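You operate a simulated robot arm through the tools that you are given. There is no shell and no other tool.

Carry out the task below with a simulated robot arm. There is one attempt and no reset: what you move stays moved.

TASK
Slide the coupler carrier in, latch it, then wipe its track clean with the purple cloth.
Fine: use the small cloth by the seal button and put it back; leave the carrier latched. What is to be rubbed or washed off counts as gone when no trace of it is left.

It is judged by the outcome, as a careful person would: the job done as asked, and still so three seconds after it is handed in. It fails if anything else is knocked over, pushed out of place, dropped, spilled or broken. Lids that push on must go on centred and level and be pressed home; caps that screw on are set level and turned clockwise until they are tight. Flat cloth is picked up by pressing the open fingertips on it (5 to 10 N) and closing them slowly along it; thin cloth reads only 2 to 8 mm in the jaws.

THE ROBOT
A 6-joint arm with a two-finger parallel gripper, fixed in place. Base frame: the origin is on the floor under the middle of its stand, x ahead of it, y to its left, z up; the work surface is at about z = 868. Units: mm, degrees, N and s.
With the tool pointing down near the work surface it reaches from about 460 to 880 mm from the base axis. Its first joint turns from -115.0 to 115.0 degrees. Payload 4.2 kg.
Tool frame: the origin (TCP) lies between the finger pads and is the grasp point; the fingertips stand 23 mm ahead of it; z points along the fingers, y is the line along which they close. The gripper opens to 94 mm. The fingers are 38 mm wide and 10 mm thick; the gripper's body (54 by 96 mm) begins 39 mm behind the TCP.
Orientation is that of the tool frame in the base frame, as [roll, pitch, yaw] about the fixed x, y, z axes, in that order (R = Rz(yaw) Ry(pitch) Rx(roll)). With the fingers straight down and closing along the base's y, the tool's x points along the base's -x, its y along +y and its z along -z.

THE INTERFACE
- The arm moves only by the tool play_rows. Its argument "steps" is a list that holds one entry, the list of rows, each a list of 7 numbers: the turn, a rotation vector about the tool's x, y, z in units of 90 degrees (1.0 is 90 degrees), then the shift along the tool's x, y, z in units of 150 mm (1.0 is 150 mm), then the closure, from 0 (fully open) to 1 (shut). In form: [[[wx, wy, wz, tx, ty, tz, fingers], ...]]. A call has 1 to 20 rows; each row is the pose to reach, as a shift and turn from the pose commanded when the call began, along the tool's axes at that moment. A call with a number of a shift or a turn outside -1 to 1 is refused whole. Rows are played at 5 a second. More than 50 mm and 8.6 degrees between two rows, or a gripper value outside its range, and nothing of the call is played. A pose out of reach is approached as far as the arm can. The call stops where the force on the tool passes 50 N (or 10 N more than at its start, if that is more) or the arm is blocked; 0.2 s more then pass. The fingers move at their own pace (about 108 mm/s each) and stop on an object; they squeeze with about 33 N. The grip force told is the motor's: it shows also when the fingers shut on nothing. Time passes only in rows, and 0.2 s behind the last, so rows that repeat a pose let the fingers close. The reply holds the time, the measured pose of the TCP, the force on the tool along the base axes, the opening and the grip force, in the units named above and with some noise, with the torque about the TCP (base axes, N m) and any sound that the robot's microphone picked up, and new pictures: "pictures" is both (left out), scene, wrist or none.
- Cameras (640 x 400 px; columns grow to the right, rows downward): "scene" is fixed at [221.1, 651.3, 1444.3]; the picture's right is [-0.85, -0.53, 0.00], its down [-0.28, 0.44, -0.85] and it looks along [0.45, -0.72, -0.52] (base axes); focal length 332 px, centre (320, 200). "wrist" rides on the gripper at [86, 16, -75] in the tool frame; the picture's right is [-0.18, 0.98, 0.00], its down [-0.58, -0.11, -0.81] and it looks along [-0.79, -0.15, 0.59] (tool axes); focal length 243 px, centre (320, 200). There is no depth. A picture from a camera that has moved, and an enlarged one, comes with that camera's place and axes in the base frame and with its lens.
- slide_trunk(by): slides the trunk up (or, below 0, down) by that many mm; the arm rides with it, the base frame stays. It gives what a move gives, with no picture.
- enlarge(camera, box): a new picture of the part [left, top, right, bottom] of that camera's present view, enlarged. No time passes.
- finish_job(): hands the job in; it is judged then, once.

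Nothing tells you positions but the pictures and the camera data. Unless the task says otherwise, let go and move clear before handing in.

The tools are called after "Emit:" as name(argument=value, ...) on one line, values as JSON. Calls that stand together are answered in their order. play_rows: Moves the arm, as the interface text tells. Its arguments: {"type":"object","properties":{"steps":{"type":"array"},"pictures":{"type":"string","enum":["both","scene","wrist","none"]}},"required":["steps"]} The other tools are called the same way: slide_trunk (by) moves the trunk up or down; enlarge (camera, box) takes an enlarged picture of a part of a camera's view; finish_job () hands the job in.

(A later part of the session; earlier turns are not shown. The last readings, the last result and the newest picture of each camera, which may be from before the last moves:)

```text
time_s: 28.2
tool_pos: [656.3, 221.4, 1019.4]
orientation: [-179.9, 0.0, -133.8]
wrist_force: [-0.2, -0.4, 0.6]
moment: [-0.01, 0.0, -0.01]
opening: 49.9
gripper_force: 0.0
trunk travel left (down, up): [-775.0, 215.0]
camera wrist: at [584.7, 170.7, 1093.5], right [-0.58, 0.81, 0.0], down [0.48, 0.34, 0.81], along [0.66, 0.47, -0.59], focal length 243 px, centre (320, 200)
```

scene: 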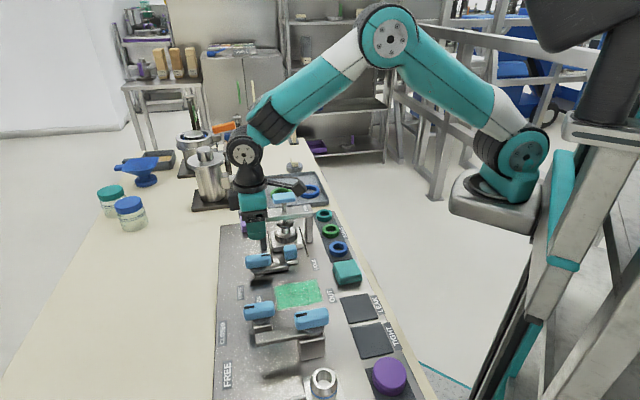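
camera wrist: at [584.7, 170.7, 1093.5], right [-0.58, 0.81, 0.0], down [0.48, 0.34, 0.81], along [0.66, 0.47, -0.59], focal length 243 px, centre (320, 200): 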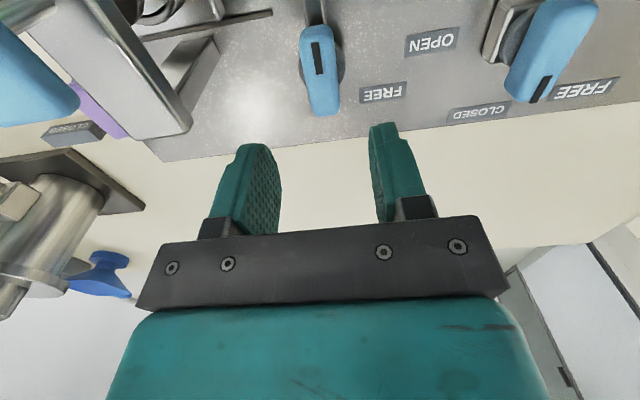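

Emit:
enlarge(camera="scene", box=[225, 225, 345, 300])

Emit:
enlarge(camera="scene", box=[225, 200, 321, 260])

```text
5.33 times, centred on (285, 262) of scene
camera zoom: at [221.1, 651.3, 1444.3], right [-0.85, -0.53, 0.0], down [-0.28, 0.44, -0.85], along [0.45, -0.72, -0.52], focal length 1771 px, centre (507, -133)
```

zoom: 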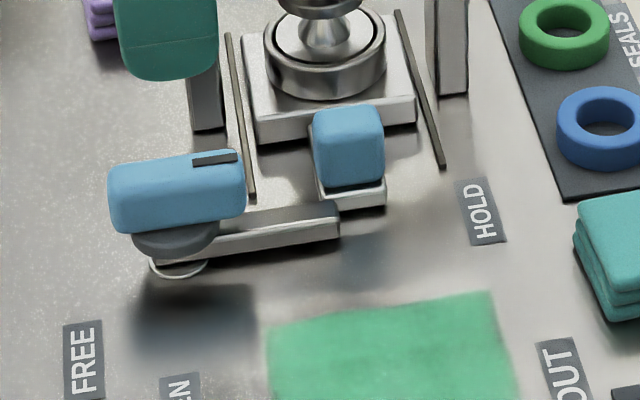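

```text
6.67 times, centred on (273, 230) of scene
camera zoom: at [221.1, 651.3, 1444.3], right [-0.85, -0.53, 0.0], down [-0.28, 0.44, -0.85], along [0.45, -0.72, -0.52], focal length 2214 px, centre (633, 0)
```

zoom: 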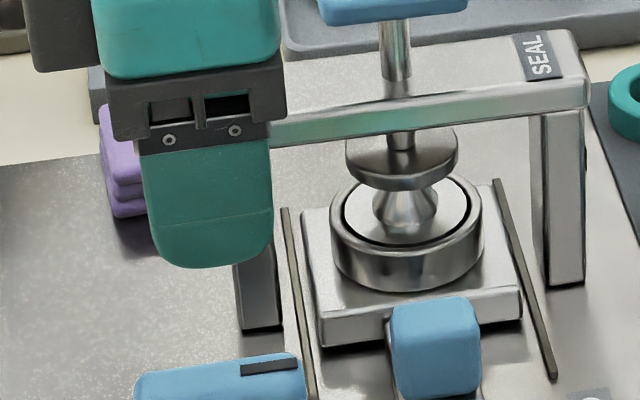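

The carrier is latched, with the arm across behind its tab. Next I'll rise and turn back, then move over the purple cloth beyond the gantry's left leg, estimated near (810, 95), to see it closely.

Emit:
play_rows(steps=[[[0, 0, 0.08, 0, 0, -0.15, 0.3], [0, 0, 0.16, 0, 0, -0.3, 0.3], [0, 0, 0.24, 0, 0, -0.433, 0.2], [0, 0, 0.32, -0.03, -0.082, -0.433, 0.1], [0, 0, 0.4, -0.06, -0.164, -0.433, 0], [0, 0, 0.48, -0.09, -0.246, -0.433, 0], [0, 0, 0.56, -0.12, -0.328, -0.433, 0], [0, 0, 0.64, -0.15, -0.41, -0.433, 0], [0, 0, 0.72, -0.18, -0.492, -0.433, 0], [0, 0, 0.8, -0.21, -0.574, -0.433, 0], [0, 0, 0.88, -0.24, -0.656, -0.433, 0], [0, 0, 0.94, -0.27, -0.738, -0.433, 0], [0, 0, 0.987, -0.296, -0.82, -0.433, 0], [0, 0, 0.987, -0.296, -0.82, -0.433, 0]]])

```text
time_s: 31.2
tool_pos: [776.9, 168.3, 1083.5]
orientation: [179.9, 0.2, 137.1]
wrist_force: [0.9, 0.1, -0.1]
moment: [0.02, -0.01, 0.02]
opening: 94.2
gripper_force: 0.0
trunk travel left (down, up): [-775.0, 215.0]
camera wrist: at [723.9, 239.7, 1158.3], right [0.8, 0.6, 0.0], down [0.35, -0.47, 0.81], along [0.48, -0.65, -0.59], focal length 243 px, centre (320, 200)
```

scene: 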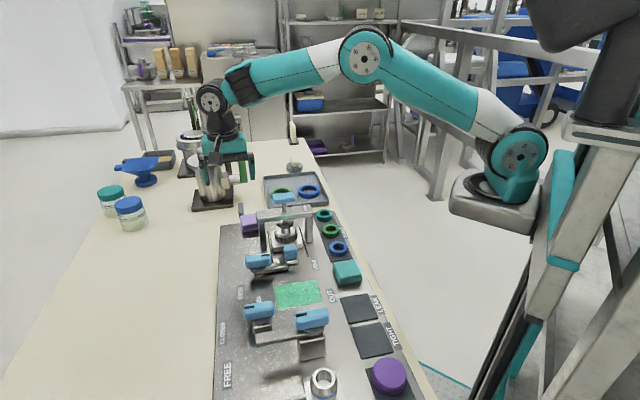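
wrist: 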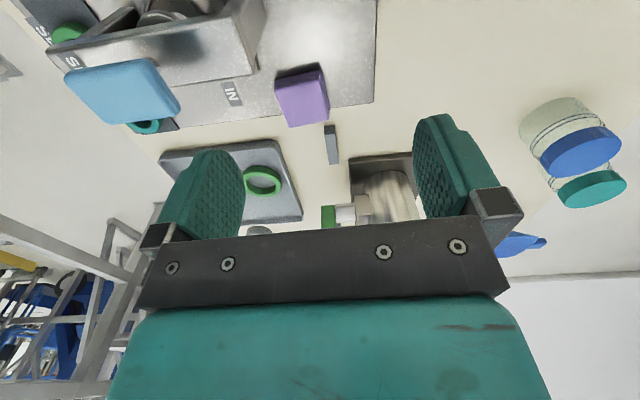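

The purple cloth is now in clear view, next to an "IN" label behind the gantry. I'll enlarge it to measure.

Emit:
enlarge(camera="wrist", box=[200, 20, 400, 145])

Emit:
enlarge(camera="scene", box=[220, 190, 316, 250])

```text
3.20 times, centred on (300, 82) of wrist
camera zoom: at [723.9, 239.7, 1158.3], right [0.8, 0.6, 0.0], down [0.35, -0.47, 0.81], along [0.48, -0.65, -0.59], focal length 776 px, centre (384, 576)
```

zoom: 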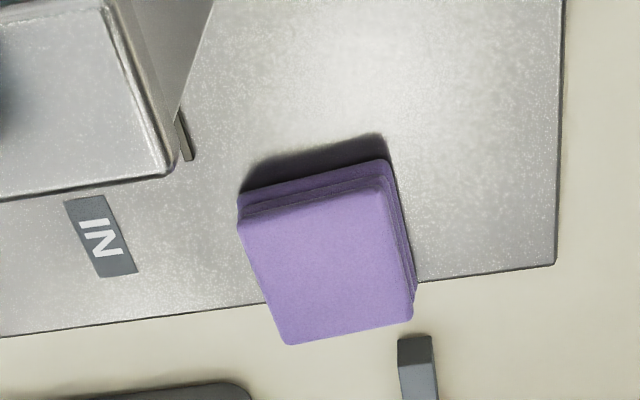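

```text
6.67 times, centred on (268, 220) of scene
camera zoom: at [221.1, 651.3, 1444.3], right [-0.85, -0.53, 0.0], down [-0.28, 0.44, -0.85], along [0.45, -0.72, -0.52], focal length 2214 px, centre (667, 67)
```

zoom: 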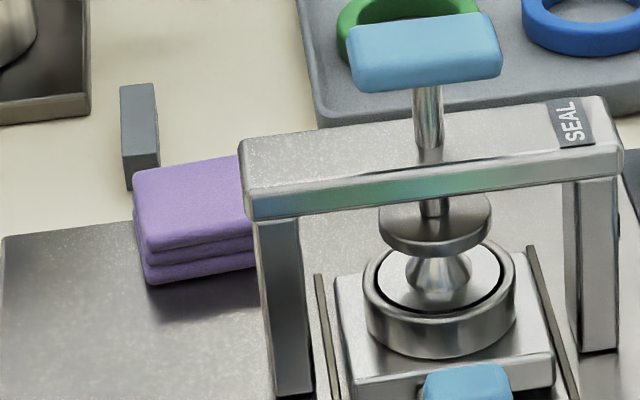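

The cloth is a stack about 54 mm square and 20 mm high, centred near (809, 91) and turned about 4° from the panel. A small grey block stands just behind it, so I'll check the clearance around it.

Emit:
enlarge(camera="wrist", box=[260, 60, 420, 160])

Emit:
enlarge(camera="scene", box=[226, 190, 290, 230])

```text
4.00 times, centred on (340, 110) of wrist
camera zoom: at [723.9, 239.7, 1158.3], right [0.8, 0.6, 0.0], down [0.35, -0.47, 0.81], along [0.48, -0.65, -0.59], focal length 970 px, centre (240, 560)
```

zoom: 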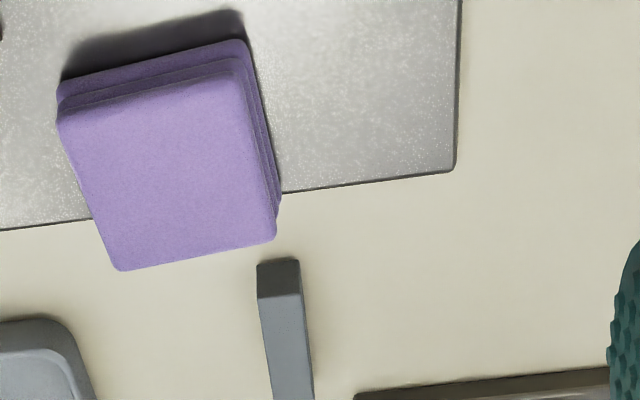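

```text
10.00 times, centred on (258, 210) of scene
camera zoom: at [221.1, 651.3, 1444.3], right [-0.85, -0.53, 0.0], down [-0.28, 0.44, -0.85], along [0.45, -0.72, -0.52], focal length 3321 px, centre (940, 100)
```

zoom: 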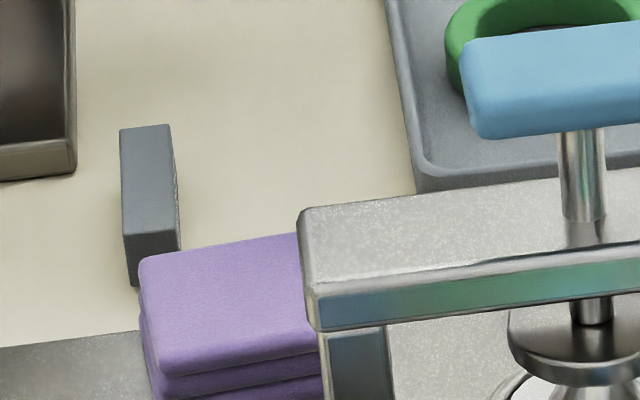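

The grey block's near face is about 23 mm behind the cloth, so I'll approach with the jaws closing along the track direction and open only about 70 mm. I'll turn 90° so the wrist camera stays clear of the gantry, and move over the cloth at height.

Emit:
play_rows(steps=[[[0, 0, -0.08, -0.04, -0.02, 0, 0.1], [0, 0, -0.16, -0.08, -0.04, 0, 0.2], [0, 0, -0.24, -0.12, -0.06, 0, 0.25], [0, 0, -0.32, -0.16, -0.075, 0, 0.25], [0, 0, -0.4, -0.2, -0.092, 0, 0.25], [0, 0, -0.48, -0.24, -0.11, 0, 0.25], [0, 0, -0.56, -0.28, -0.13, 0, 0.25], [0, 0, -0.64, -0.32, -0.148, 0, 0.25], [0, 0, -0.72, -0.36, -0.166, 0, 0.25], [0, 0, -0.8, -0.4, -0.184, 0, 0.25], [0, 0, -0.88, -0.44, -0.2, 0, 0.25], [0, 0, -0.95, -0.475, -0.218, 0, 0.25], [0, 0, -1.0, -0.505, -0.231, 0, 0.25], [0, 0, -1.0, -0.505, -0.231, 0, 0.25]]])

```text
time_s: 34.2
tool_pos: [807.3, 90.6, 1083.6]
orientation: [-179.9, 0.1, -132.7]
wrist_force: [-0.8, -0.1, 0.6]
moment: [0.01, 0.0, -0.03]
opening: 70.5
gripper_force: 0.0
trunk travel left (down, up): [-775.0, 215.0]
camera wrist: at [737.9, 39.5, 1158.3], right [-0.6, 0.8, 0.0], down [0.47, 0.35, 0.81], along [0.65, 0.48, -0.59], focal length 243 px, centre (320, 200)
```

scene: 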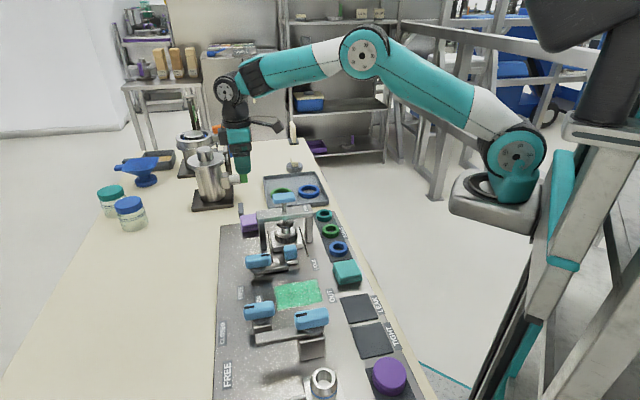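
wrist: 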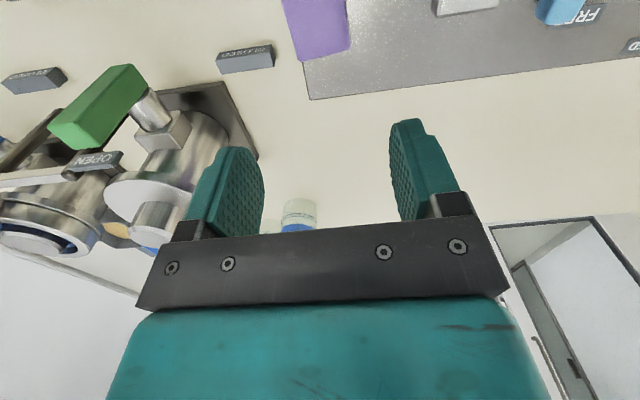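

The forearm should pass with about 60 mm clearance above the plunger when lowered. I'll descend to z≈950 over the cloth and look again.

Emit:
play_rows(steps=[[[0, 0, 0, 0, 0, 0.12, 0.25], [0, 0, 0, 0, 0, 0.26, 0.25], [0, 0, 0, 0, 0, 0.4, 0.25], [0, 0, 0, 0, 0, 0.54, 0.25], [0, 0, 0, 0, 0, 0.68, 0.25], [0, 0, 0, 0, 0, 0.8, 0.25], [0, 0, 0, 0, 0, 0.88, 0.25], [0, 0, 0, 0, 0, 0.88, 0.25]]])

```text
time_s: 36.0
tool_pos: [808.0, 90.5, 951.9]
orientation: [-179.9, 0.0, -132.8]
wrist_force: [-0.9, 0.3, -0.1]
moment: [-0.01, 0.02, -0.01]
opening: 70.4
gripper_force: 0.1
trunk travel left (down, up): [-775.0, 215.0]
camera wrist: at [737.4, 39.3, 1026.4], right [-0.6, 0.8, 0.0], down [0.47, 0.35, 0.81], along [0.65, 0.48, -0.59], focal length 243 px, centre (320, 200)
```

scene: 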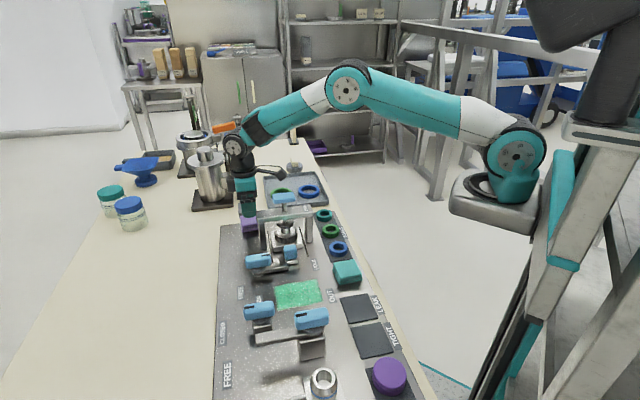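
wrist: 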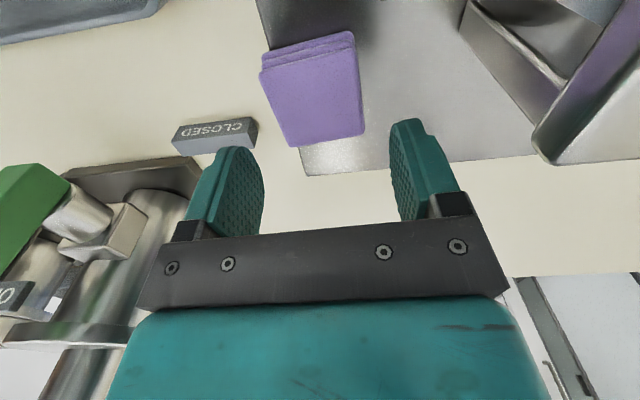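

The cloth lies just ahead between the fingers. I'll enlarge to align precisely.

Emit:
enlarge(camera="wrist", box=[160, 20, 400, 170])

Emit:
enlarge(camera="scene", box=[210, 170, 306, 230])

```text
2.67 times, centred on (280, 95) of wrist
camera zoom: at [737.4, 39.3, 1026.4], right [-0.6, 0.8, 0.0], down [0.47, 0.35, 0.81], along [0.65, 0.48, -0.59], focal length 647 px, centre (427, 480)
```

zoom: 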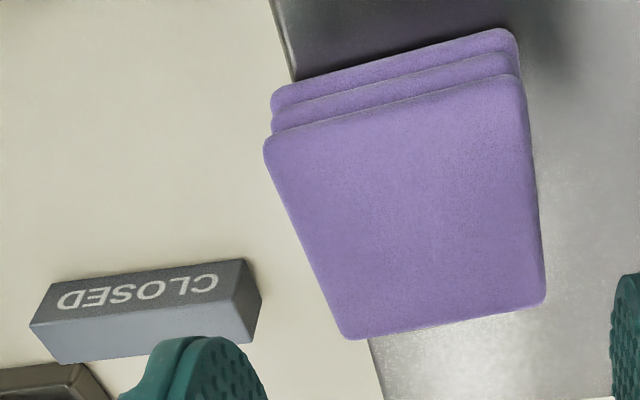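

```text
6.67 times, centred on (258, 200) of scene
camera zoom: at [221.1, 651.3, 1444.3], right [-0.85, -0.53, 0.0], down [-0.28, 0.44, -0.85], along [0.45, -0.72, -0.52], focal length 2214 px, centre (733, 200)
```

zoom: 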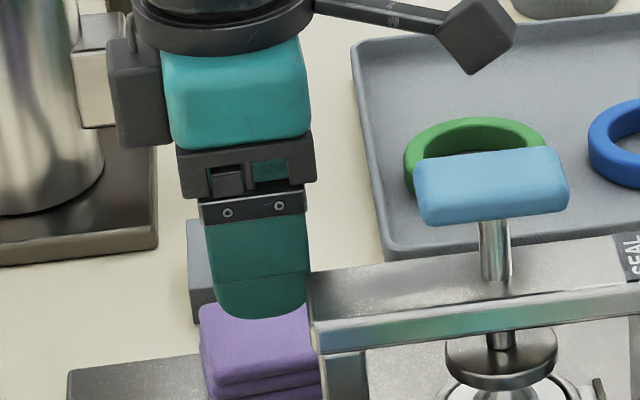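

The cloth centre is confirmed at (809, 90.5), top at z≈890, turned to about -40°. With 64 mm opening, the far finger clears the CLOSED sign by about 10 mm. I'll align the yaw and descend around the cloth.

Emit:
play_rows(steps=[[[0, 0, -0.015, -0.002, -0.003, 0.05, 0.32], [0, 0, -0.031, -0.0045, -0.005, 0.12, 0.32], [0, 0, -0.031, -0.0045, -0.005, 0.2, 0.32], [0, 0, -0.031, -0.0045, -0.005, 0.27, 0.32], [0, 0, -0.031, -0.0045, -0.005, 0.32, 0.32], [0, 0, -0.031, -0.0045, -0.005, 0.346, 0.32], [0, 0, -0.031, -0.0045, -0.005, 0.346, 0.32]]])

```text
time_s: 37.6
tool_pos: [808.9, 91.8, 899.7]
orientation: [-179.9, 0.1, -130.0]
wrist_force: [-0.1, 0.0, 0.4]
moment: [-0.01, 0.02, -0.01]
opening: 63.9
gripper_force: 0.1
trunk travel left (down, up): [-775.0, 215.0]
camera wrist: at [741.3, 36.2, 974.6], right [-0.64, 0.77, 0.0], down [0.46, 0.38, 0.81], along [0.62, 0.51, -0.59], focal length 243 px, centre (320, 200)
```

scene: 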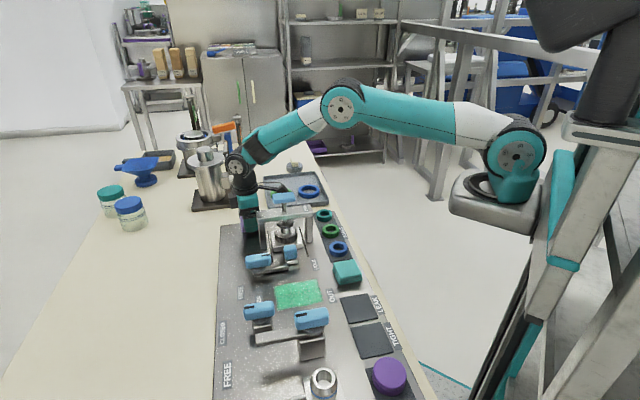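
wrist: 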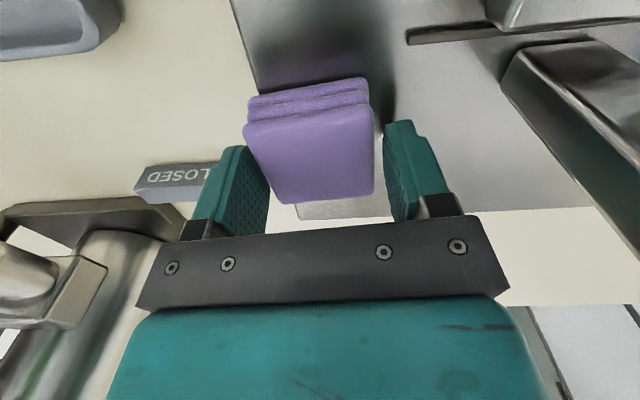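

The fingers straddle the cloth cleanly. I'll close slowly and watch where the jaws stop.

Emit:
play_rows(steps=[[[0, 0, 0, 0, 0, 0, 0.37], [0, 0, 0, 0, 0, 0, 0.4], [0, 0, 0, 0, 0, 0, 0.43], [0, 0, 0, 0, 0, 0, 0.46], [0, 0, 0, 0, 0, 0, 0.5], [0, 0, 0, 0, 0, 0, 0.5]]], pictures="wrist")

```text
time_s: 39.0
tool_pos: [809.9, 91.8, 901.4]
orientation: [-180.0, 0.0, -130.1]
wrist_force: [-0.1, 0.0, -0.3]
moment: [-0.03, 0.0, -0.01]
opening: 54.8
gripper_force: 32.6
trunk travel left (down, up): [-775.0, 215.0]
camera wrist: at [741.3, 36.3, 974.8], right [-0.64, 0.77, 0.0], down [0.46, 0.38, 0.81], along [0.62, 0.51, -0.59], focal length 243 px, centre (320, 200)
```

wrist: 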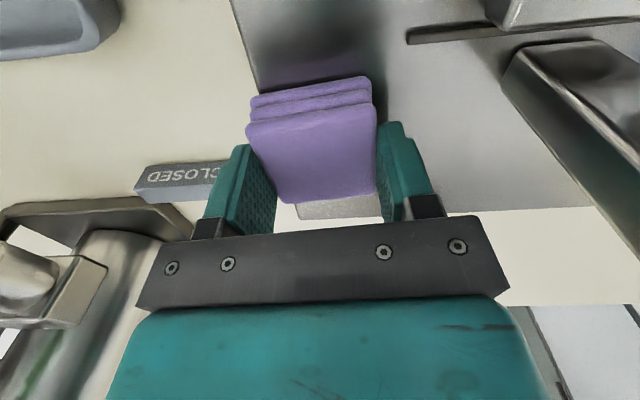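

The pad is firmly held at 54.8 mm. I'll lift it straight up slowly and check that it comes along.

Emit:
play_rows(steps=[[[0, 0, 0, 0, 0, -0.03, 0.52], [0, 0, 0, 0, 0, -0.1, 0.52], [0, 0, 0, 0, 0, -0.25, 0.52], [0, 0, 0, 0, 0, -0.45, 0.52], [0, 0, 0, 0, 0, -0.65, 0.52], [0, 0, 0, 0, 0, -0.85, 0.52], [0, 0, 0, 0, 0, -1.0, 0.52], [0, 0, 0, 0, 0, -1.0, 0.52]]])

```text
time_s: 40.8
tool_pos: [809.1, 90.9, 1050.3]
orientation: [-179.9, 0.0, -130.0]
wrist_force: [-0.1, 0.4, 0.8]
moment: [0.02, -0.03, 0.01]
opening: 54.4
gripper_force: 33.1
trunk travel left (down, up): [-775.0, 215.0]
camera wrist: at [741.0, 36.1, 1125.0], right [-0.64, 0.77, 0.0], down [0.46, 0.38, 0.81], along [0.62, 0.51, -0.59], focal length 243 px, centre (320, 200)
```

scene: 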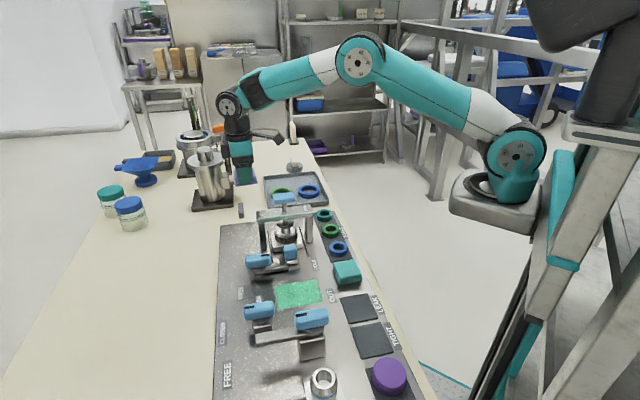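
wrist: 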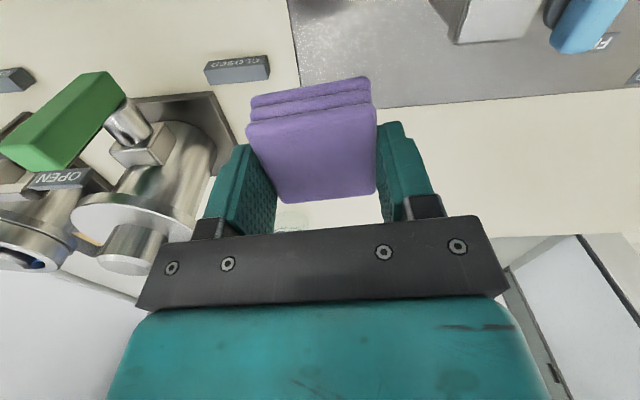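

The cloth is lifted and held securely. I'll raise it above the plunger's height and carry it over the gantry's left side towards the green smear, which spans about s 186 to 255 and w 497 to 595.

Emit:
play_rows(steps=[[[0, 0, 0, 0, 0, -0.15, 0.52], [0, 0, 0, 0, 0, -0.333, 0.52], [0, 0, 0, 0.036, 0.163, -0.36, 0.52], [0, 0, 0, 0.072, 0.326, -0.36, 0.52], [0, 0, 0.01, 0.108, 0.49, -0.36, 0.52], [0, 0, 0.02, 0.144, 0.653, -0.36, 0.52], [0, 0, 0.04, 0.18, 0.816, -0.36, 0.52], [0, 0, 0.056, 0.217, 0.98, -0.36, 0.52], [0, 0, 0.056, 0.217, 0.98, -0.36, 0.52]]])

```text
time_s: 42.8
tool_pos: [675.3, 161.6, 1105.4]
orientation: [-179.8, 0.0, -134.9]
wrist_force: [-0.7, -0.4, -0.4]
moment: [0.03, 0.02, 0.0]
opening: 54.9
gripper_force: 33.4
trunk travel left (down, up): [-775.0, 215.0]
camera wrist: at [603.5, 112.1, 1178.4], right [-0.56, 0.83, 0.0], down [0.49, 0.34, 0.81], along [0.67, 0.45, -0.59], focal length 243 px, centre (320, 200)
```

scene: 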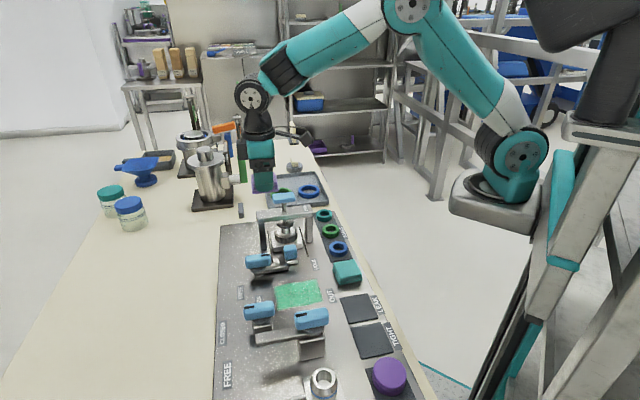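
wrist: 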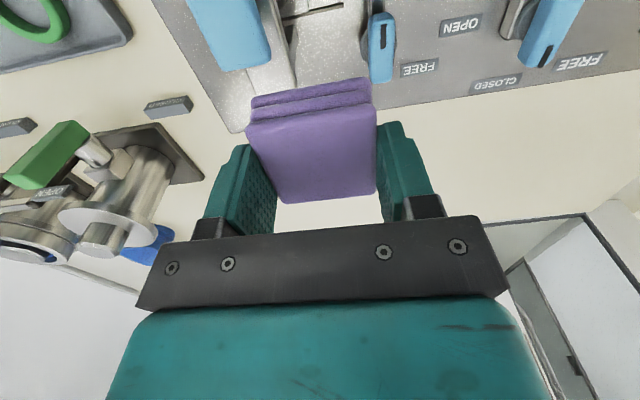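

Clear of the gantry now. I'll move the cloth over the smear's centre and lower to a hover for a look.

Emit:
play_rows(steps=[[[0, 0, 0, 0.05, 0.16, 0, 0.52], [0, 0, 0, 0.1, 0.32, 0, 0.52], [0, 0, 0, 0.15, 0.48, 0.15, 0.52], [0, 0, 0, 0.2, 0.64, 0.35, 0.52], [0, 0, 0, 0.26, 0.8, 0.6, 0.52], [0, 0, 0, 0.307, 0.953, 0.8, 0.52], [0, 0, 0, 0.307, 0.953, 0.967, 0.52], [0, 0, 0, 0.307, 0.953, 0.967, 0.52]]])

```text
time_s: 44.6
tool_pos: [541.4, 228.7, 958.8]
orientation: [-179.8, 0.0, -135.0]
wrist_force: [0.3, 0.7, -0.2]
moment: [0.0, 0.01, -0.08]
opening: 54.5
gripper_force: 33.4
trunk travel left (down, up): [-775.0, 215.0]
camera wrist: at [469.4, 180.4, 1033.2], right [-0.56, 0.83, 0.0], down [0.49, 0.34, 0.81], along [0.67, 0.45, -0.59], focal length 243 px, centre (320, 200)
```

scene: 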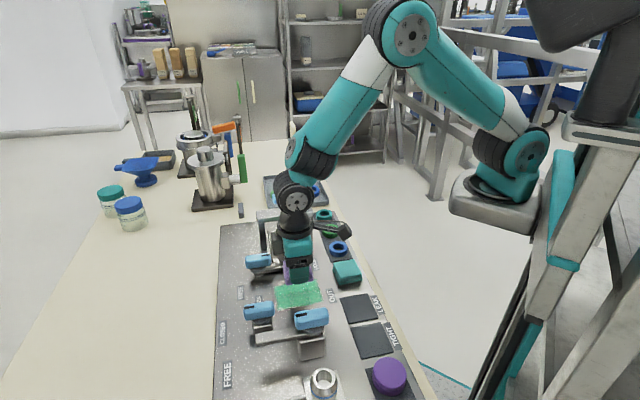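
wrist: 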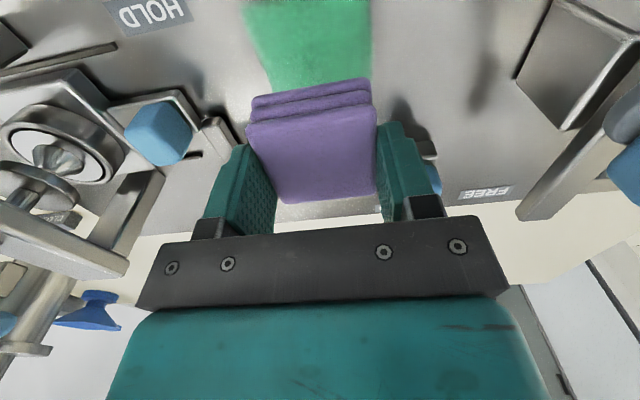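

The view confirms the smear between s 186 and 255. I'll lower the cloth onto it until it just touches, watching the vertical force.

Emit:
play_rows(steps=[[[0, 0, 0, 0, 0, 0.1, 0.52], [0, 0, 0, 0, 0, 0.2, 0.52], [0, 0, 0, 0, 0, 0.28, 0.52], [0, 0, 0, 0, 0, 0.33, 0.52], [0, 0, 0, 0, 0, 0.365, 0.52], [0, 0, 0, 0, 0, 0.378, 0.52], [0, 0, 0, 0, 0, 0.378, 0.52]]], pictures="none")

Emit:
play_rows(steps=[[[0, 0, 0, 0, 0, 0.007, 0.52], [0, 0, 0, 0, 0, 0.013, 0.52], [0, 0, 0, 0, 0, 0.013, 0.52]]], pictures="wrist")

```text
time_s: 46.2
tool_pos: [543.5, 229.2, 902.4]
orientation: [-179.8, -0.1, -134.9]
wrist_force: [0.5, -0.2, -0.7]
moment: [0.01, -0.01, 0.04]
opening: 54.4
gripper_force: 32.8
trunk travel left (down, up): [-775.0, 215.0]
```

```text
time_s: 47.0
tool_pos: [542.5, 229.7, 900.5]
orientation: [-179.9, 0.1, -135.0]
wrist_force: [-0.3, -0.3, 3.7]
moment: [0.05, 0.05, -0.02]
opening: 54.6
gripper_force: 32.4
trunk travel left (down, up): [-775.0, 215.0]
camera wrist: at [470.0, 180.4, 974.7], right [-0.56, 0.83, 0.0], down [0.49, 0.33, 0.81], along [0.67, 0.45, -0.59], focal length 243 px, centre (320, 200)
```

wrist: 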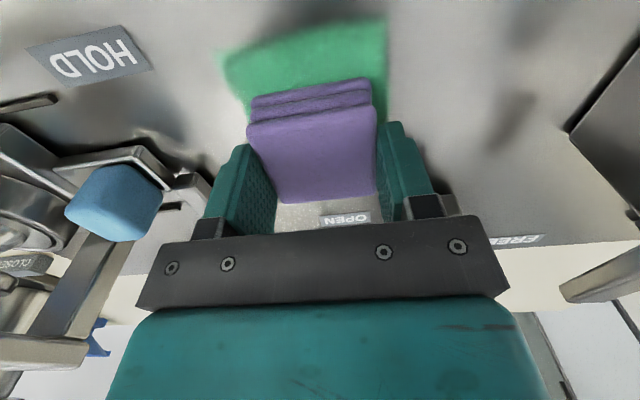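

Contact is light at 3.7 N. I'll press slightly more and make a first stroke across the width of the smear.

Emit:
play_rows(steps=[[[0, 0, 0, 0, 0, 0.005, 0.55], [0, 0, 0, -0.07, 0, 0.005, 0.55], [0, 0, 0, -0.14, 0, 0.005, 0.55], [0, 0, 0, -0.22, 0, 0.005, 0.55], [0, 0, 0, -0.14, 0, 0.005, 0.55], [0, 0, 0, -0.07, 0, 0.005, 0.55], [0, 0, 0, 0, 0, 0.005, 0.55], [0, 0, 0, 0.08, 0, 0.005, 0.55], [0, 0, 0, 0.16, 0, 0.005, 0.55], [0, 0, 0, 0.23, 0, 0.005, 0.55]]])

```text
time_s: 49.2
tool_pos: [518.6, 205.7, 899.2]
orientation: [-179.9, 0.1, -135.0]
wrist_force: [6.7, 4.9, 19.9]
moment: [0.13, -0.03, -0.01]
opening: 54.7
gripper_force: 33.6
trunk travel left (down, up): [-775.0, 215.0]
camera wrist: at [445.7, 156.5, 974.2], right [-0.56, 0.83, 0.0], down [0.49, 0.33, 0.81], along [0.67, 0.46, -0.59], focal length 243 px, centre (320, 200)
```

scene: 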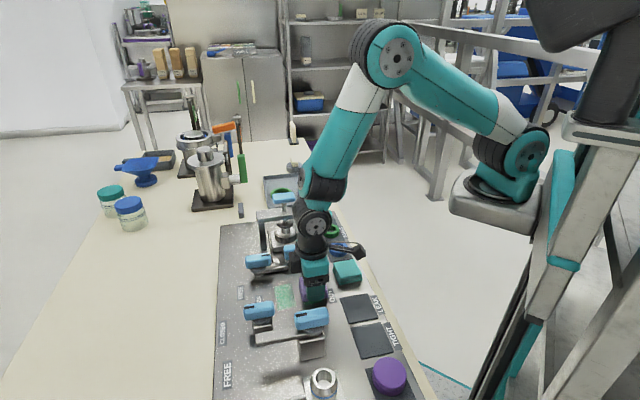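
wrist: 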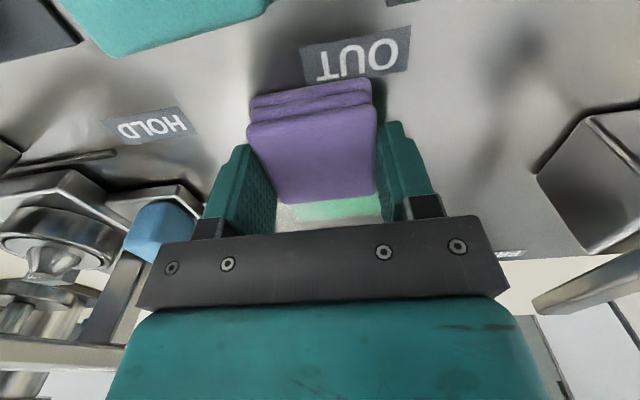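

The stroke is thinning the smear, with about 20 N pressing. Let me look at how it is coming off.

Emit:
enlarge(camera="scene", box=[245, 260, 365, 335])

Emit:
enlarge(camera="wrist", box=[220, 120, 440, 258])

```text
5.33 times, centred on (305, 298) of scene
camera zoom: at [221.1, 651.3, 1444.3], right [-0.85, -0.53, 0.0], down [-0.28, 0.44, -0.85], along [0.45, -0.72, -0.52], focal length 1771 px, centre (400, -320)
```

zoom: 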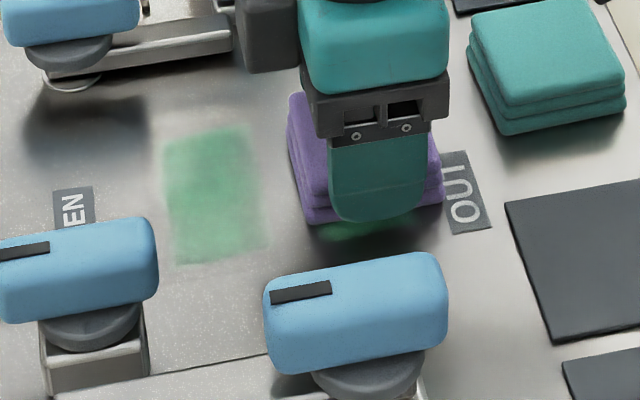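

```text
2.90 times, centred on (330, 189) of wrist
camera zoom: at [445.7, 156.5, 974.2], right [-0.56, 0.83, 0.0], down [0.49, 0.33, 0.81], along [0.67, 0.46, -0.59], focal length 703 px, centre (291, 232)
```

zoom: 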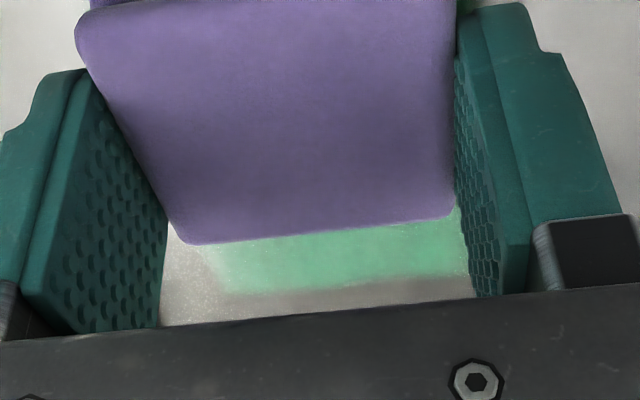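

The pad is wiping well. The valve knob nearby limits how far I can go at the near-left corner, so I'll keep the gripper's centre below w≈570 there. Now a loop of strokes along both edges and across.

Emit:
play_rows(steps=[[[0, 0, 0, 0, 0.045, 0, 0.55], [0, 0, 0, 0, 0.087, 0, 0.55], [0, 0, 0, -0.08, 0.087, 0, 0.55], [0, 0, 0, -0.16, 0.087, 0, 0.55], [0, 0, 0, -0.24, 0.087, 0, 0.55], [0, 0, 0, -0.32, 0.087, 0, 0.55], [0, 0, 0, -0.387, 0.087, 0, 0.55], [0, 0, 0, -0.387, 0.04, 0, 0.55], [0, 0, 0, -0.4, 0, 0, 0.55], [0, 0, 0, -0.45, -0.05, 0, 0.55], [0, 0, 0, -0.467, -0.107, 0, 0.55], [0, 0, 0, -0.38, -0.107, 0, 0.55], [0, 0, 0, -0.29, -0.107, 0, 0.55], [0, 0, 0, -0.2, -0.107, 0, 0.55], [0, 0, 0, -0.1, -0.107, 0, 0.55], [0, 0, 0, 0, -0.107, 0, 0.55], [0, 0, 0, 0, -0.05, 0, 0.55], [0, 0, 0, 0, 0, 0, 0.55], [0, 0, 0, 0, 0.05, 0, 0.55], [0, 0, 0, 0, 0.087, 0, 0.55]]])

```text
time_s: 53.4
tool_pos: [509.2, 213.7, 898.7]
orientation: [-179.9, 0.0, -135.1]
wrist_force: [3.5, -2.8, 13.2]
moment: [-0.1, -0.12, 0.0]
opening: 54.2
gripper_force: 33.3
trunk travel left (down, up): [-775.0, 215.0]
camera wrist: at [436.1, 165.2, 974.0], right [-0.56, 0.83, 0.0], down [0.49, 0.34, 0.81], along [0.67, 0.45, -0.59], focal length 243 px, centre (320, 200)
```

scene: 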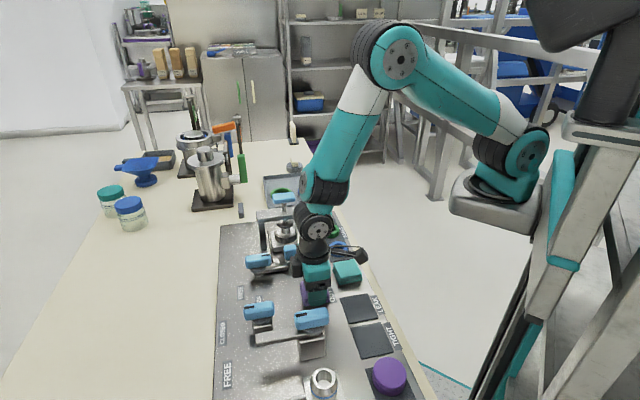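
wrist: 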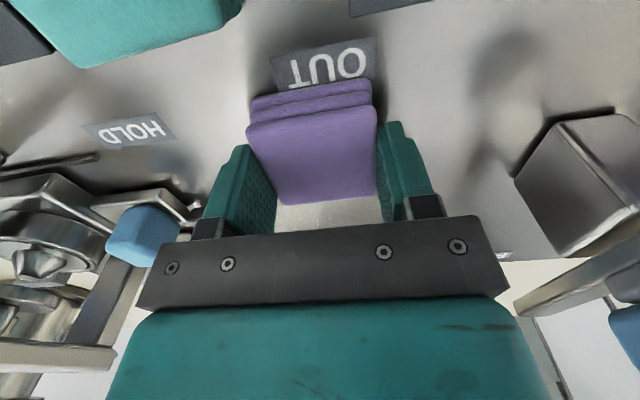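

The smear appears largely gone. I'll run a second full loop to be thorough, then lift and inspect.

Emit:
play_rows(steps=[[[0, 0, 0, -0.08, 0, 0, 0.55], [0, 0, 0, -0.16, 0, 0, 0.55], [0, 0, 0, -0.24, 0, 0, 0.55], [0, 0, 0, -0.32, 0, 0, 0.55], [0, 0, 0, -0.393, 0, 0, 0.55], [0, 0, 0, -0.393, -0.05, 0, 0.55], [0, 0, 0, -0.41, -0.08, 0, 0.55], [0, 0, 0, -0.46, -0.13, 0, 0.55], [0, 0, 0, -0.46, -0.19, 0, 0.55], [0, 0, 0, -0.37, -0.19, 0, 0.55], [0, 0, 0, -0.28, -0.19, 0, 0.55], [0, 0, 0, -0.19, -0.19, 0, 0.55], [0, 0, 0, -0.09, -0.19, 0, 0.55], [0, 0, 0, 0, -0.19, 0, 0.55], [0, 0, 0, 0, -0.1, 0, 0.55], [0, 0, 0, -0.1, -0.1, 0, 0.55], [0, 0, 0, -0.2, -0.1, 0, 0.55], [0, 0, 0, -0.3, -0.1, 0, 0.55], [0, 0, 0, -0.4, -0.1, 0, 0.55], [0, 0, 0, -0.46, -0.1, 0, 0.55]]], pictures="both")

```text
time_s: 57.6
tool_pos: [568.1, 251.9, 899.0]
orientation: [180.0, 0.0, -135.0]
wrist_force: [-2.5, -3.1, 11.0]
moment: [-0.08, 0.14, -0.03]
opening: 55.0
gripper_force: 32.9
trunk travel left (down, up): [-775.0, 215.0]
camera wrist: at [495.4, 203.3, 973.7], right [-0.56, 0.83, 0.0], down [0.49, 0.34, 0.81], along [0.67, 0.45, -0.59], focal length 243 px, centre (320, 200)
```

scene: 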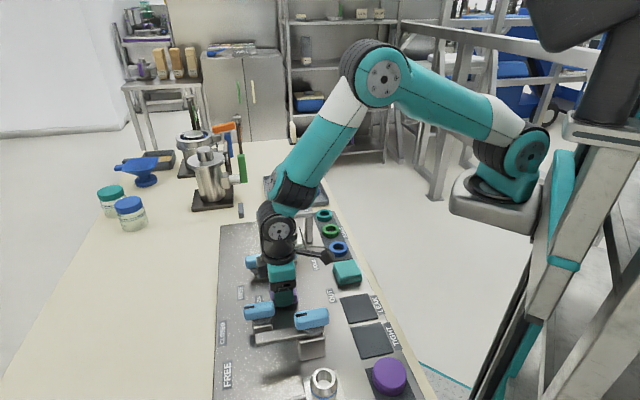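
wrist: 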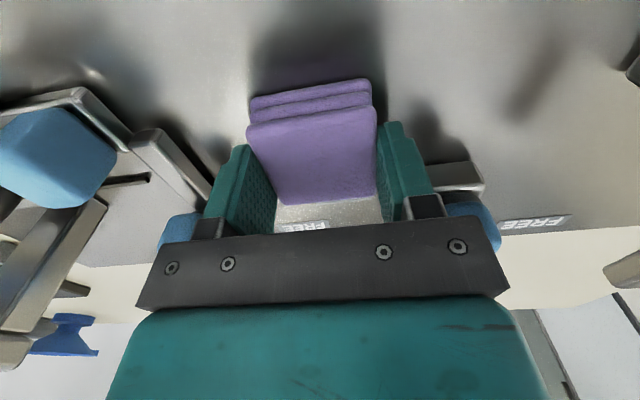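

Forces stayed low and no green is visible. I'll lift the cloth clear and inspect the track.

Emit:
play_rows(steps=[[[0, 0, 0, 0, 0, -0.1, 0.55], [0, 0, 0, 0, 0, -0.3, 0.55], [0, 0, 0, 0, 0, -0.5, 0.55], [0, 0, 0, 0, 0, -0.7, 0.55], [0, 0, 0, 0, -0.15, -0.85, 0.55], [0, 0, 0, 0, -0.3, -1.0, 0.55], [0, 0, 0, 0, -0.3, -1.0, 0.55]]])

Emit:
enlarge(camera="scene", box=[245, 260, 365, 335])

```text
time_s: 59.2
tool_pos: [600.0, 220.4, 1050.3]
orientation: [-179.9, 0.0, -135.0]
wrist_force: [-0.1, 0.3, -0.6]
moment: [0.02, 0.02, 0.0]
opening: 54.7
gripper_force: 32.8
trunk travel left (down, up): [-775.0, 215.0]
camera wrist: at [527.0, 171.7, 1124.8], right [-0.57, 0.82, 0.0], down [0.49, 0.34, 0.81], along [0.67, 0.45, -0.59], focal length 243 px, centre (320, 200)
```

scene: 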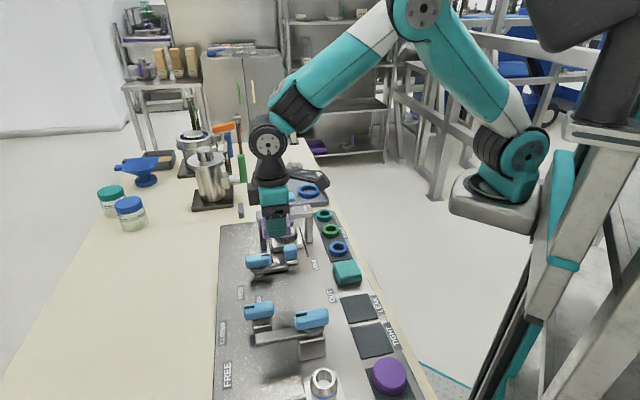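
wrist: 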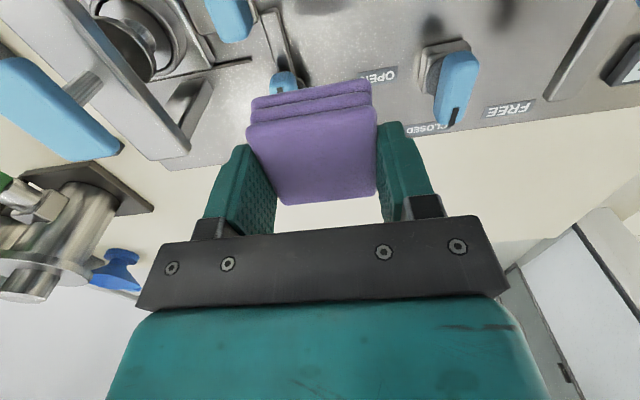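

```text
5.33 times, centred on (305, 298) of scene
camera zoom: at [221.1, 651.3, 1444.3], right [-0.85, -0.53, 0.0], down [-0.28, 0.44, -0.85], along [0.45, -0.72, -0.52], focal length 1771 px, centre (400, -320)
```

zoom: 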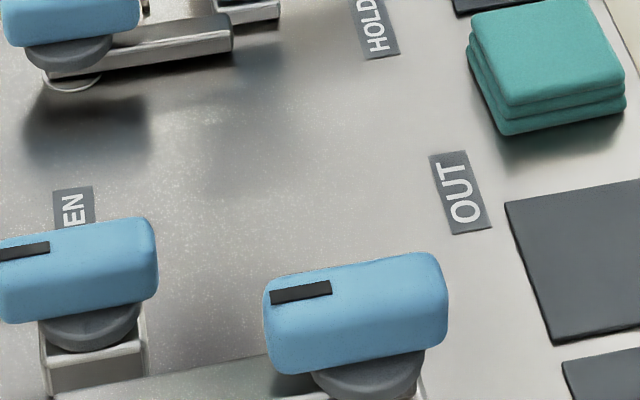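

The track looks clean from here. I'll zoom further for faint traces at the edges.

Emit:
enlarge(camera="scene", box=[265, 272, 335, 316])

Emit:
enlarge(camera="scene", box=[240, 225, 340, 288])

```text
9.09 times, centred on (300, 294) of scene
camera zoom: at [221.1, 651.3, 1444.3], right [-0.85, -0.53, 0.0], down [-0.28, 0.44, -0.85], along [0.45, -0.72, -0.52], focal length 3019 px, centre (502, -654)
```

zoom: 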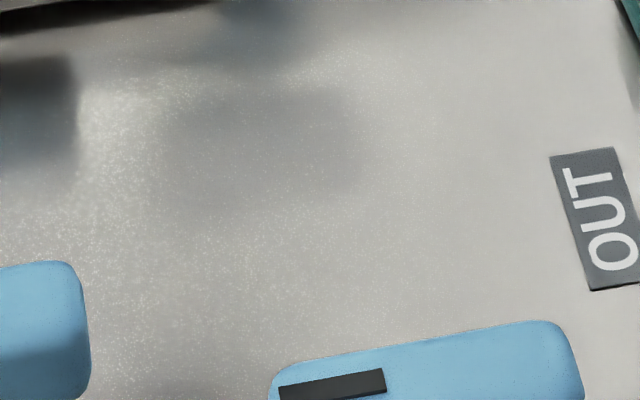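

```text
6.35 times, centred on (290, 256) of scene
camera zoom: at [221.1, 651.3, 1444.3], right [-0.85, -0.53, 0.0], down [-0.28, 0.44, -0.85], along [0.45, -0.72, -0.52], focal length 2109 px, centre (510, -159)
```

zoom: 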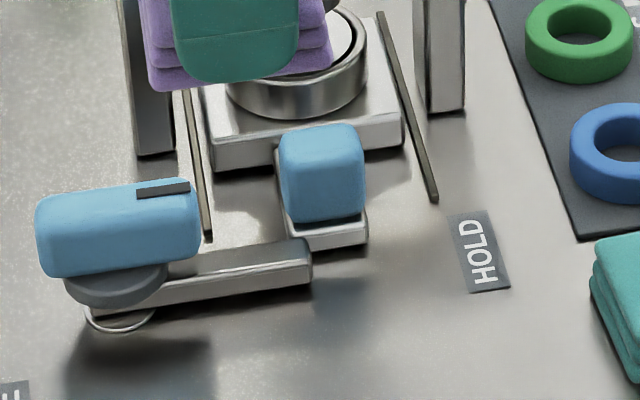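

No trace is visible from the scene camera. While I still hold the cloth, I'll check the whole area with the wrist camera from the other side.

Emit:
play_rows(steps=[[[0, 0, 0, 0.13, 0.06, 0, 0.55], [0, 0, 0, 0.27, 0.12, 0, 0.55], [0, 0, 0, 0.42, 0.18, 0, 0.55], [0, 0, 0, 0.58, 0.25, 0, 0.55], [0, 0, 0, 0.74, 0.32, 0, 0.55], [0, 0, 0, 0.74, 0.32, 0, 0.55]]], pictures="wrist")

Emit:
enlarge(camera="wrist", box=[180, 0, 480, 110])

```text
time_s: 60.6
tool_pos: [487.5, 177.2, 1048.3]
orientation: [-179.8, 0.1, -135.0]
wrist_force: [1.1, 0.3, -0.3]
moment: [-0.03, -0.01, 0.0]
opening: 54.4
gripper_force: 32.7
trunk travel left (down, up): [-775.0, 215.0]
camera wrist: at [414.1, 127.7, 1123.6], right [-0.56, 0.83, 0.0], down [0.49, 0.34, 0.81], along [0.67, 0.45, -0.59], focal length 243 px, centre (320, 200)
```

wrist: 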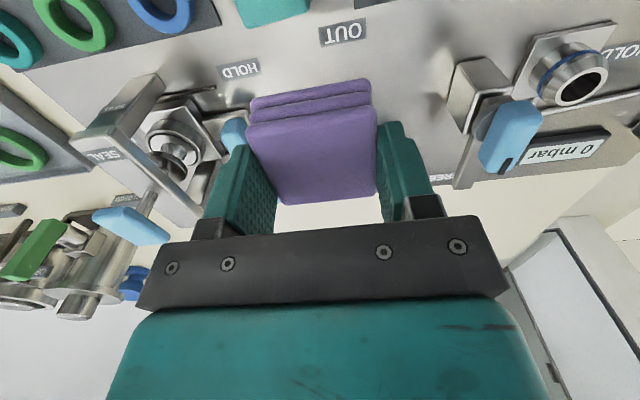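

```text
2.13 times, centred on (330, 55) of wrist
camera zoom: at [414.1, 127.7, 1123.6], right [-0.56, 0.83, 0.0], down [0.49, 0.34, 0.81], along [0.67, 0.45, -0.59], focal length 518 px, centre (299, 509)
```

zoom: 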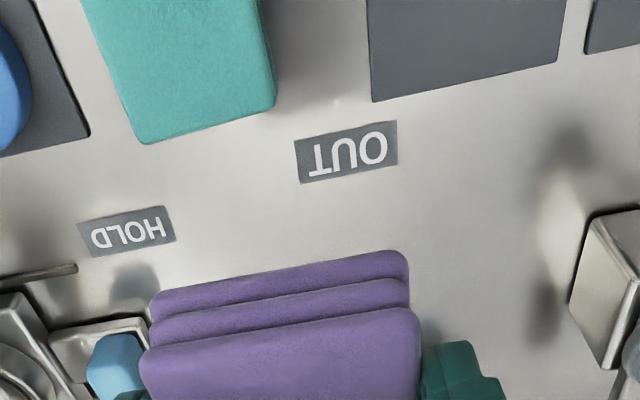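

No green is visible on this side either. To make sure no faint residue remains at the edges and corners, I'll make one more loop with the cloth.

Emit:
play_rows(steps=[[[0, 0, 0, -0.14, 0.035, 0.1, 0.55], [0, 0, 0, -0.273, 0.07, 0.25, 0.55], [0, 0, 0, -0.273, 0.07, 0.45, 0.55], [0, 0, 0, -0.273, 0.07, 0.65, 0.55], [0, 0, 0, -0.273, 0.07, 0.82, 0.55], [0, 0, 0, -0.273, 0.07, 0.93, 0.55], [0, 0, 0, -0.273, 0.07, 0.97, 0.55], [0, 0, 0, -0.273, 0.07, 0.985, 0.55], [0, 0, 0, -0.273, 0.07, 0.985, 0.55]]], pictures="none")

```text
time_s: 62.6
tool_pos: [509.9, 212.3, 902.1]
orientation: [-179.9, 0.0, -135.0]
wrist_force: [1.0, -0.2, -0.3]
moment: [-0.03, 0.03, -0.01]
opening: 54.5
gripper_force: 33.4
trunk travel left (down, up): [-775.0, 215.0]
```

Just above the surface now. I'll press down about 2.5 mm and run the edge loop.

Emit:
play_rows(steps=[[[0, 0, 0, 0, 0.027, 0.017, 0.55], [0, 0, 0, 0.04, 0.027, 0.018, 0.55], [0, 0, 0, -0.08, 0.027, 0.018, 0.55], [0, 0, 0, -0.16, 0.027, 0.018, 0.55], [0, 0, 0, -0.24, 0.027, 0.018, 0.55], [0, 0, 0, -0.32, 0.027, 0.018, 0.55], [0, 0, 0, -0.397, 0.027, 0.018, 0.55], [0, 0, 0, -0.36, 0.027, 0.018, 0.55], [0, 0, 0, -0.397, 0.027, 0.018, 0.55], [0, 0, 0, -0.397, -0.03, 0.018, 0.55], [0, 0, 0, -0.42, -0.09, 0.018, 0.55], [0, 0, 0, -0.47, -0.14, 0.018, 0.55], [0, 0, 0, -0.47, -0.2, 0.018, 0.55], [0, 0, 0, -0.38, -0.2, 0.018, 0.55], [0, 0, 0, -0.28, -0.2, 0.018, 0.55], [0, 0, 0, -0.18, -0.2, 0.018, 0.55], [0, 0, 0, -0.08, -0.2, 0.018, 0.55], [0, 0, 0, 0.04, -0.2, 0.018, 0.55], [0, 0, 0, 0.04, -0.1, 0.018, 0.55], [0, 0, 0, 0.04, 0, 0.018, 0.55]]], pictures="wrist")

```text
time_s: 66.8
tool_pos: [506.3, 206.1, 898.4]
orientation: [179.9, 0.0, -134.9]
wrist_force: [5.1, -5.0, 18.3]
moment: [-0.09, -0.08, 0.07]
opening: 54.6
gripper_force: 33.2
trunk travel left (down, up): [-775.0, 215.0]
camera wrist: at [432.6, 158.4, 973.5], right [-0.56, 0.83, 0.0], down [0.49, 0.33, 0.81], along [0.67, 0.45, -0.59], focal length 243 px, centre (320, 200)
```

wrist: 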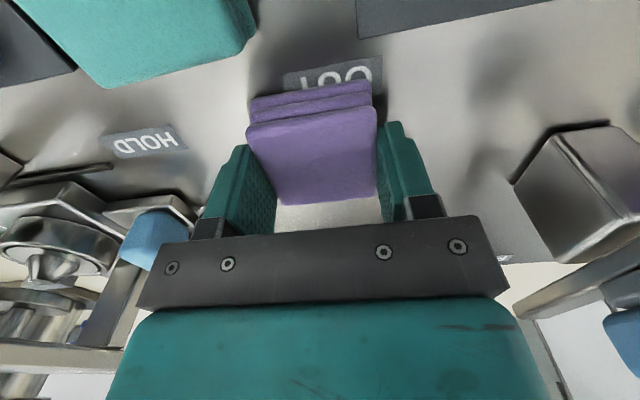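

Force and grip are steady. One last central stroke, then I'll lift off to carry the cloth back.

Emit:
play_rows(steps=[[[0, 0, 0, 0, -0.067, 0, 0.55], [0, 0, 0, -0.09, -0.067, 0, 0.55], [0, 0, 0, -0.18, -0.067, 0, 0.55], [0, 0, 0, -0.27, -0.067, 0, 0.55], [0, 0, 0, -0.36, -0.067, 0, 0.55], [0, 0, 0, -0.46, -0.067, 0, 0.55], [0, 0, 0, -0.36, -0.067, 0, 0.55], [0, 0, 0, -0.27, -0.067, 0, 0.55], [0, 0, 0, -0.18, -0.067, 0, 0.55], [0, 0, 0, -0.18, -0.067, -0.1, 0.55], [0, 0, 0, -0.18, -0.067, -0.3, 0.55], [0, 0, 0, -0.18, -0.067, -0.55, 0.55], [0, 0, 0, -0.18, -0.067, -0.8, 0.55], [0, 0, 0, -0.18, -0.067, -1.0, 0.55], [0, 0, 0, -0.18, -0.067, -1.0, 0.55]]])

Emit:
enlarge(camera="scene", box=[245, 260, 365, 335])

```text
time_s: 70.0
tool_pos: [533.3, 219.9, 1049.9]
orientation: [-179.9, 0.0, -135.1]
wrist_force: [0.6, -0.4, 0.0]
moment: [-0.01, -0.03, -0.02]
opening: 54.5
gripper_force: 33.0
trunk travel left (down, up): [-775.0, 215.0]
camera wrist: at [458.9, 171.1, 1124.3], right [-0.56, 0.83, 0.0], down [0.49, 0.34, 0.81], along [0.67, 0.45, -0.59], focal length 243 px, centre (320, 200)
```

scene: 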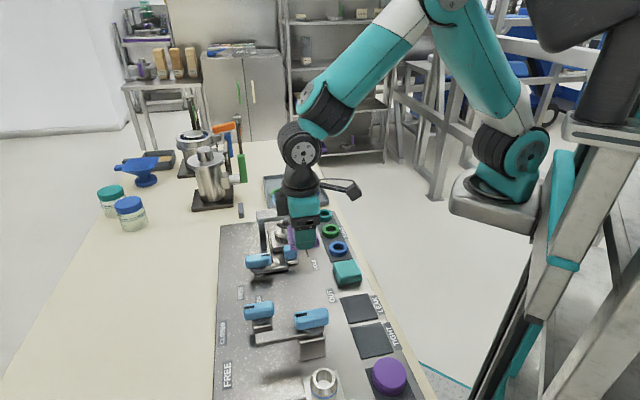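
wrist: 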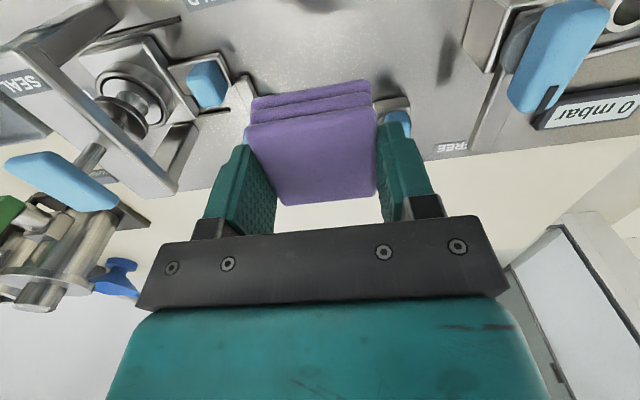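

```text
5.33 times, centred on (305, 298) of scene
camera zoom: at [221.1, 651.3, 1444.3], right [-0.85, -0.53, 0.0], down [-0.28, 0.44, -0.85], along [0.45, -0.72, -0.52], focal length 1771 px, centre (400, -320)
```

zoom: 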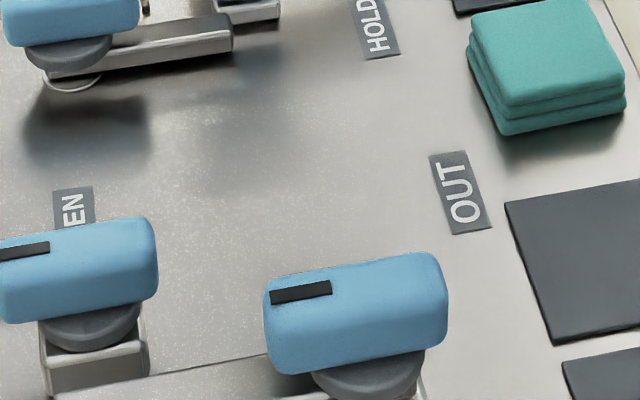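

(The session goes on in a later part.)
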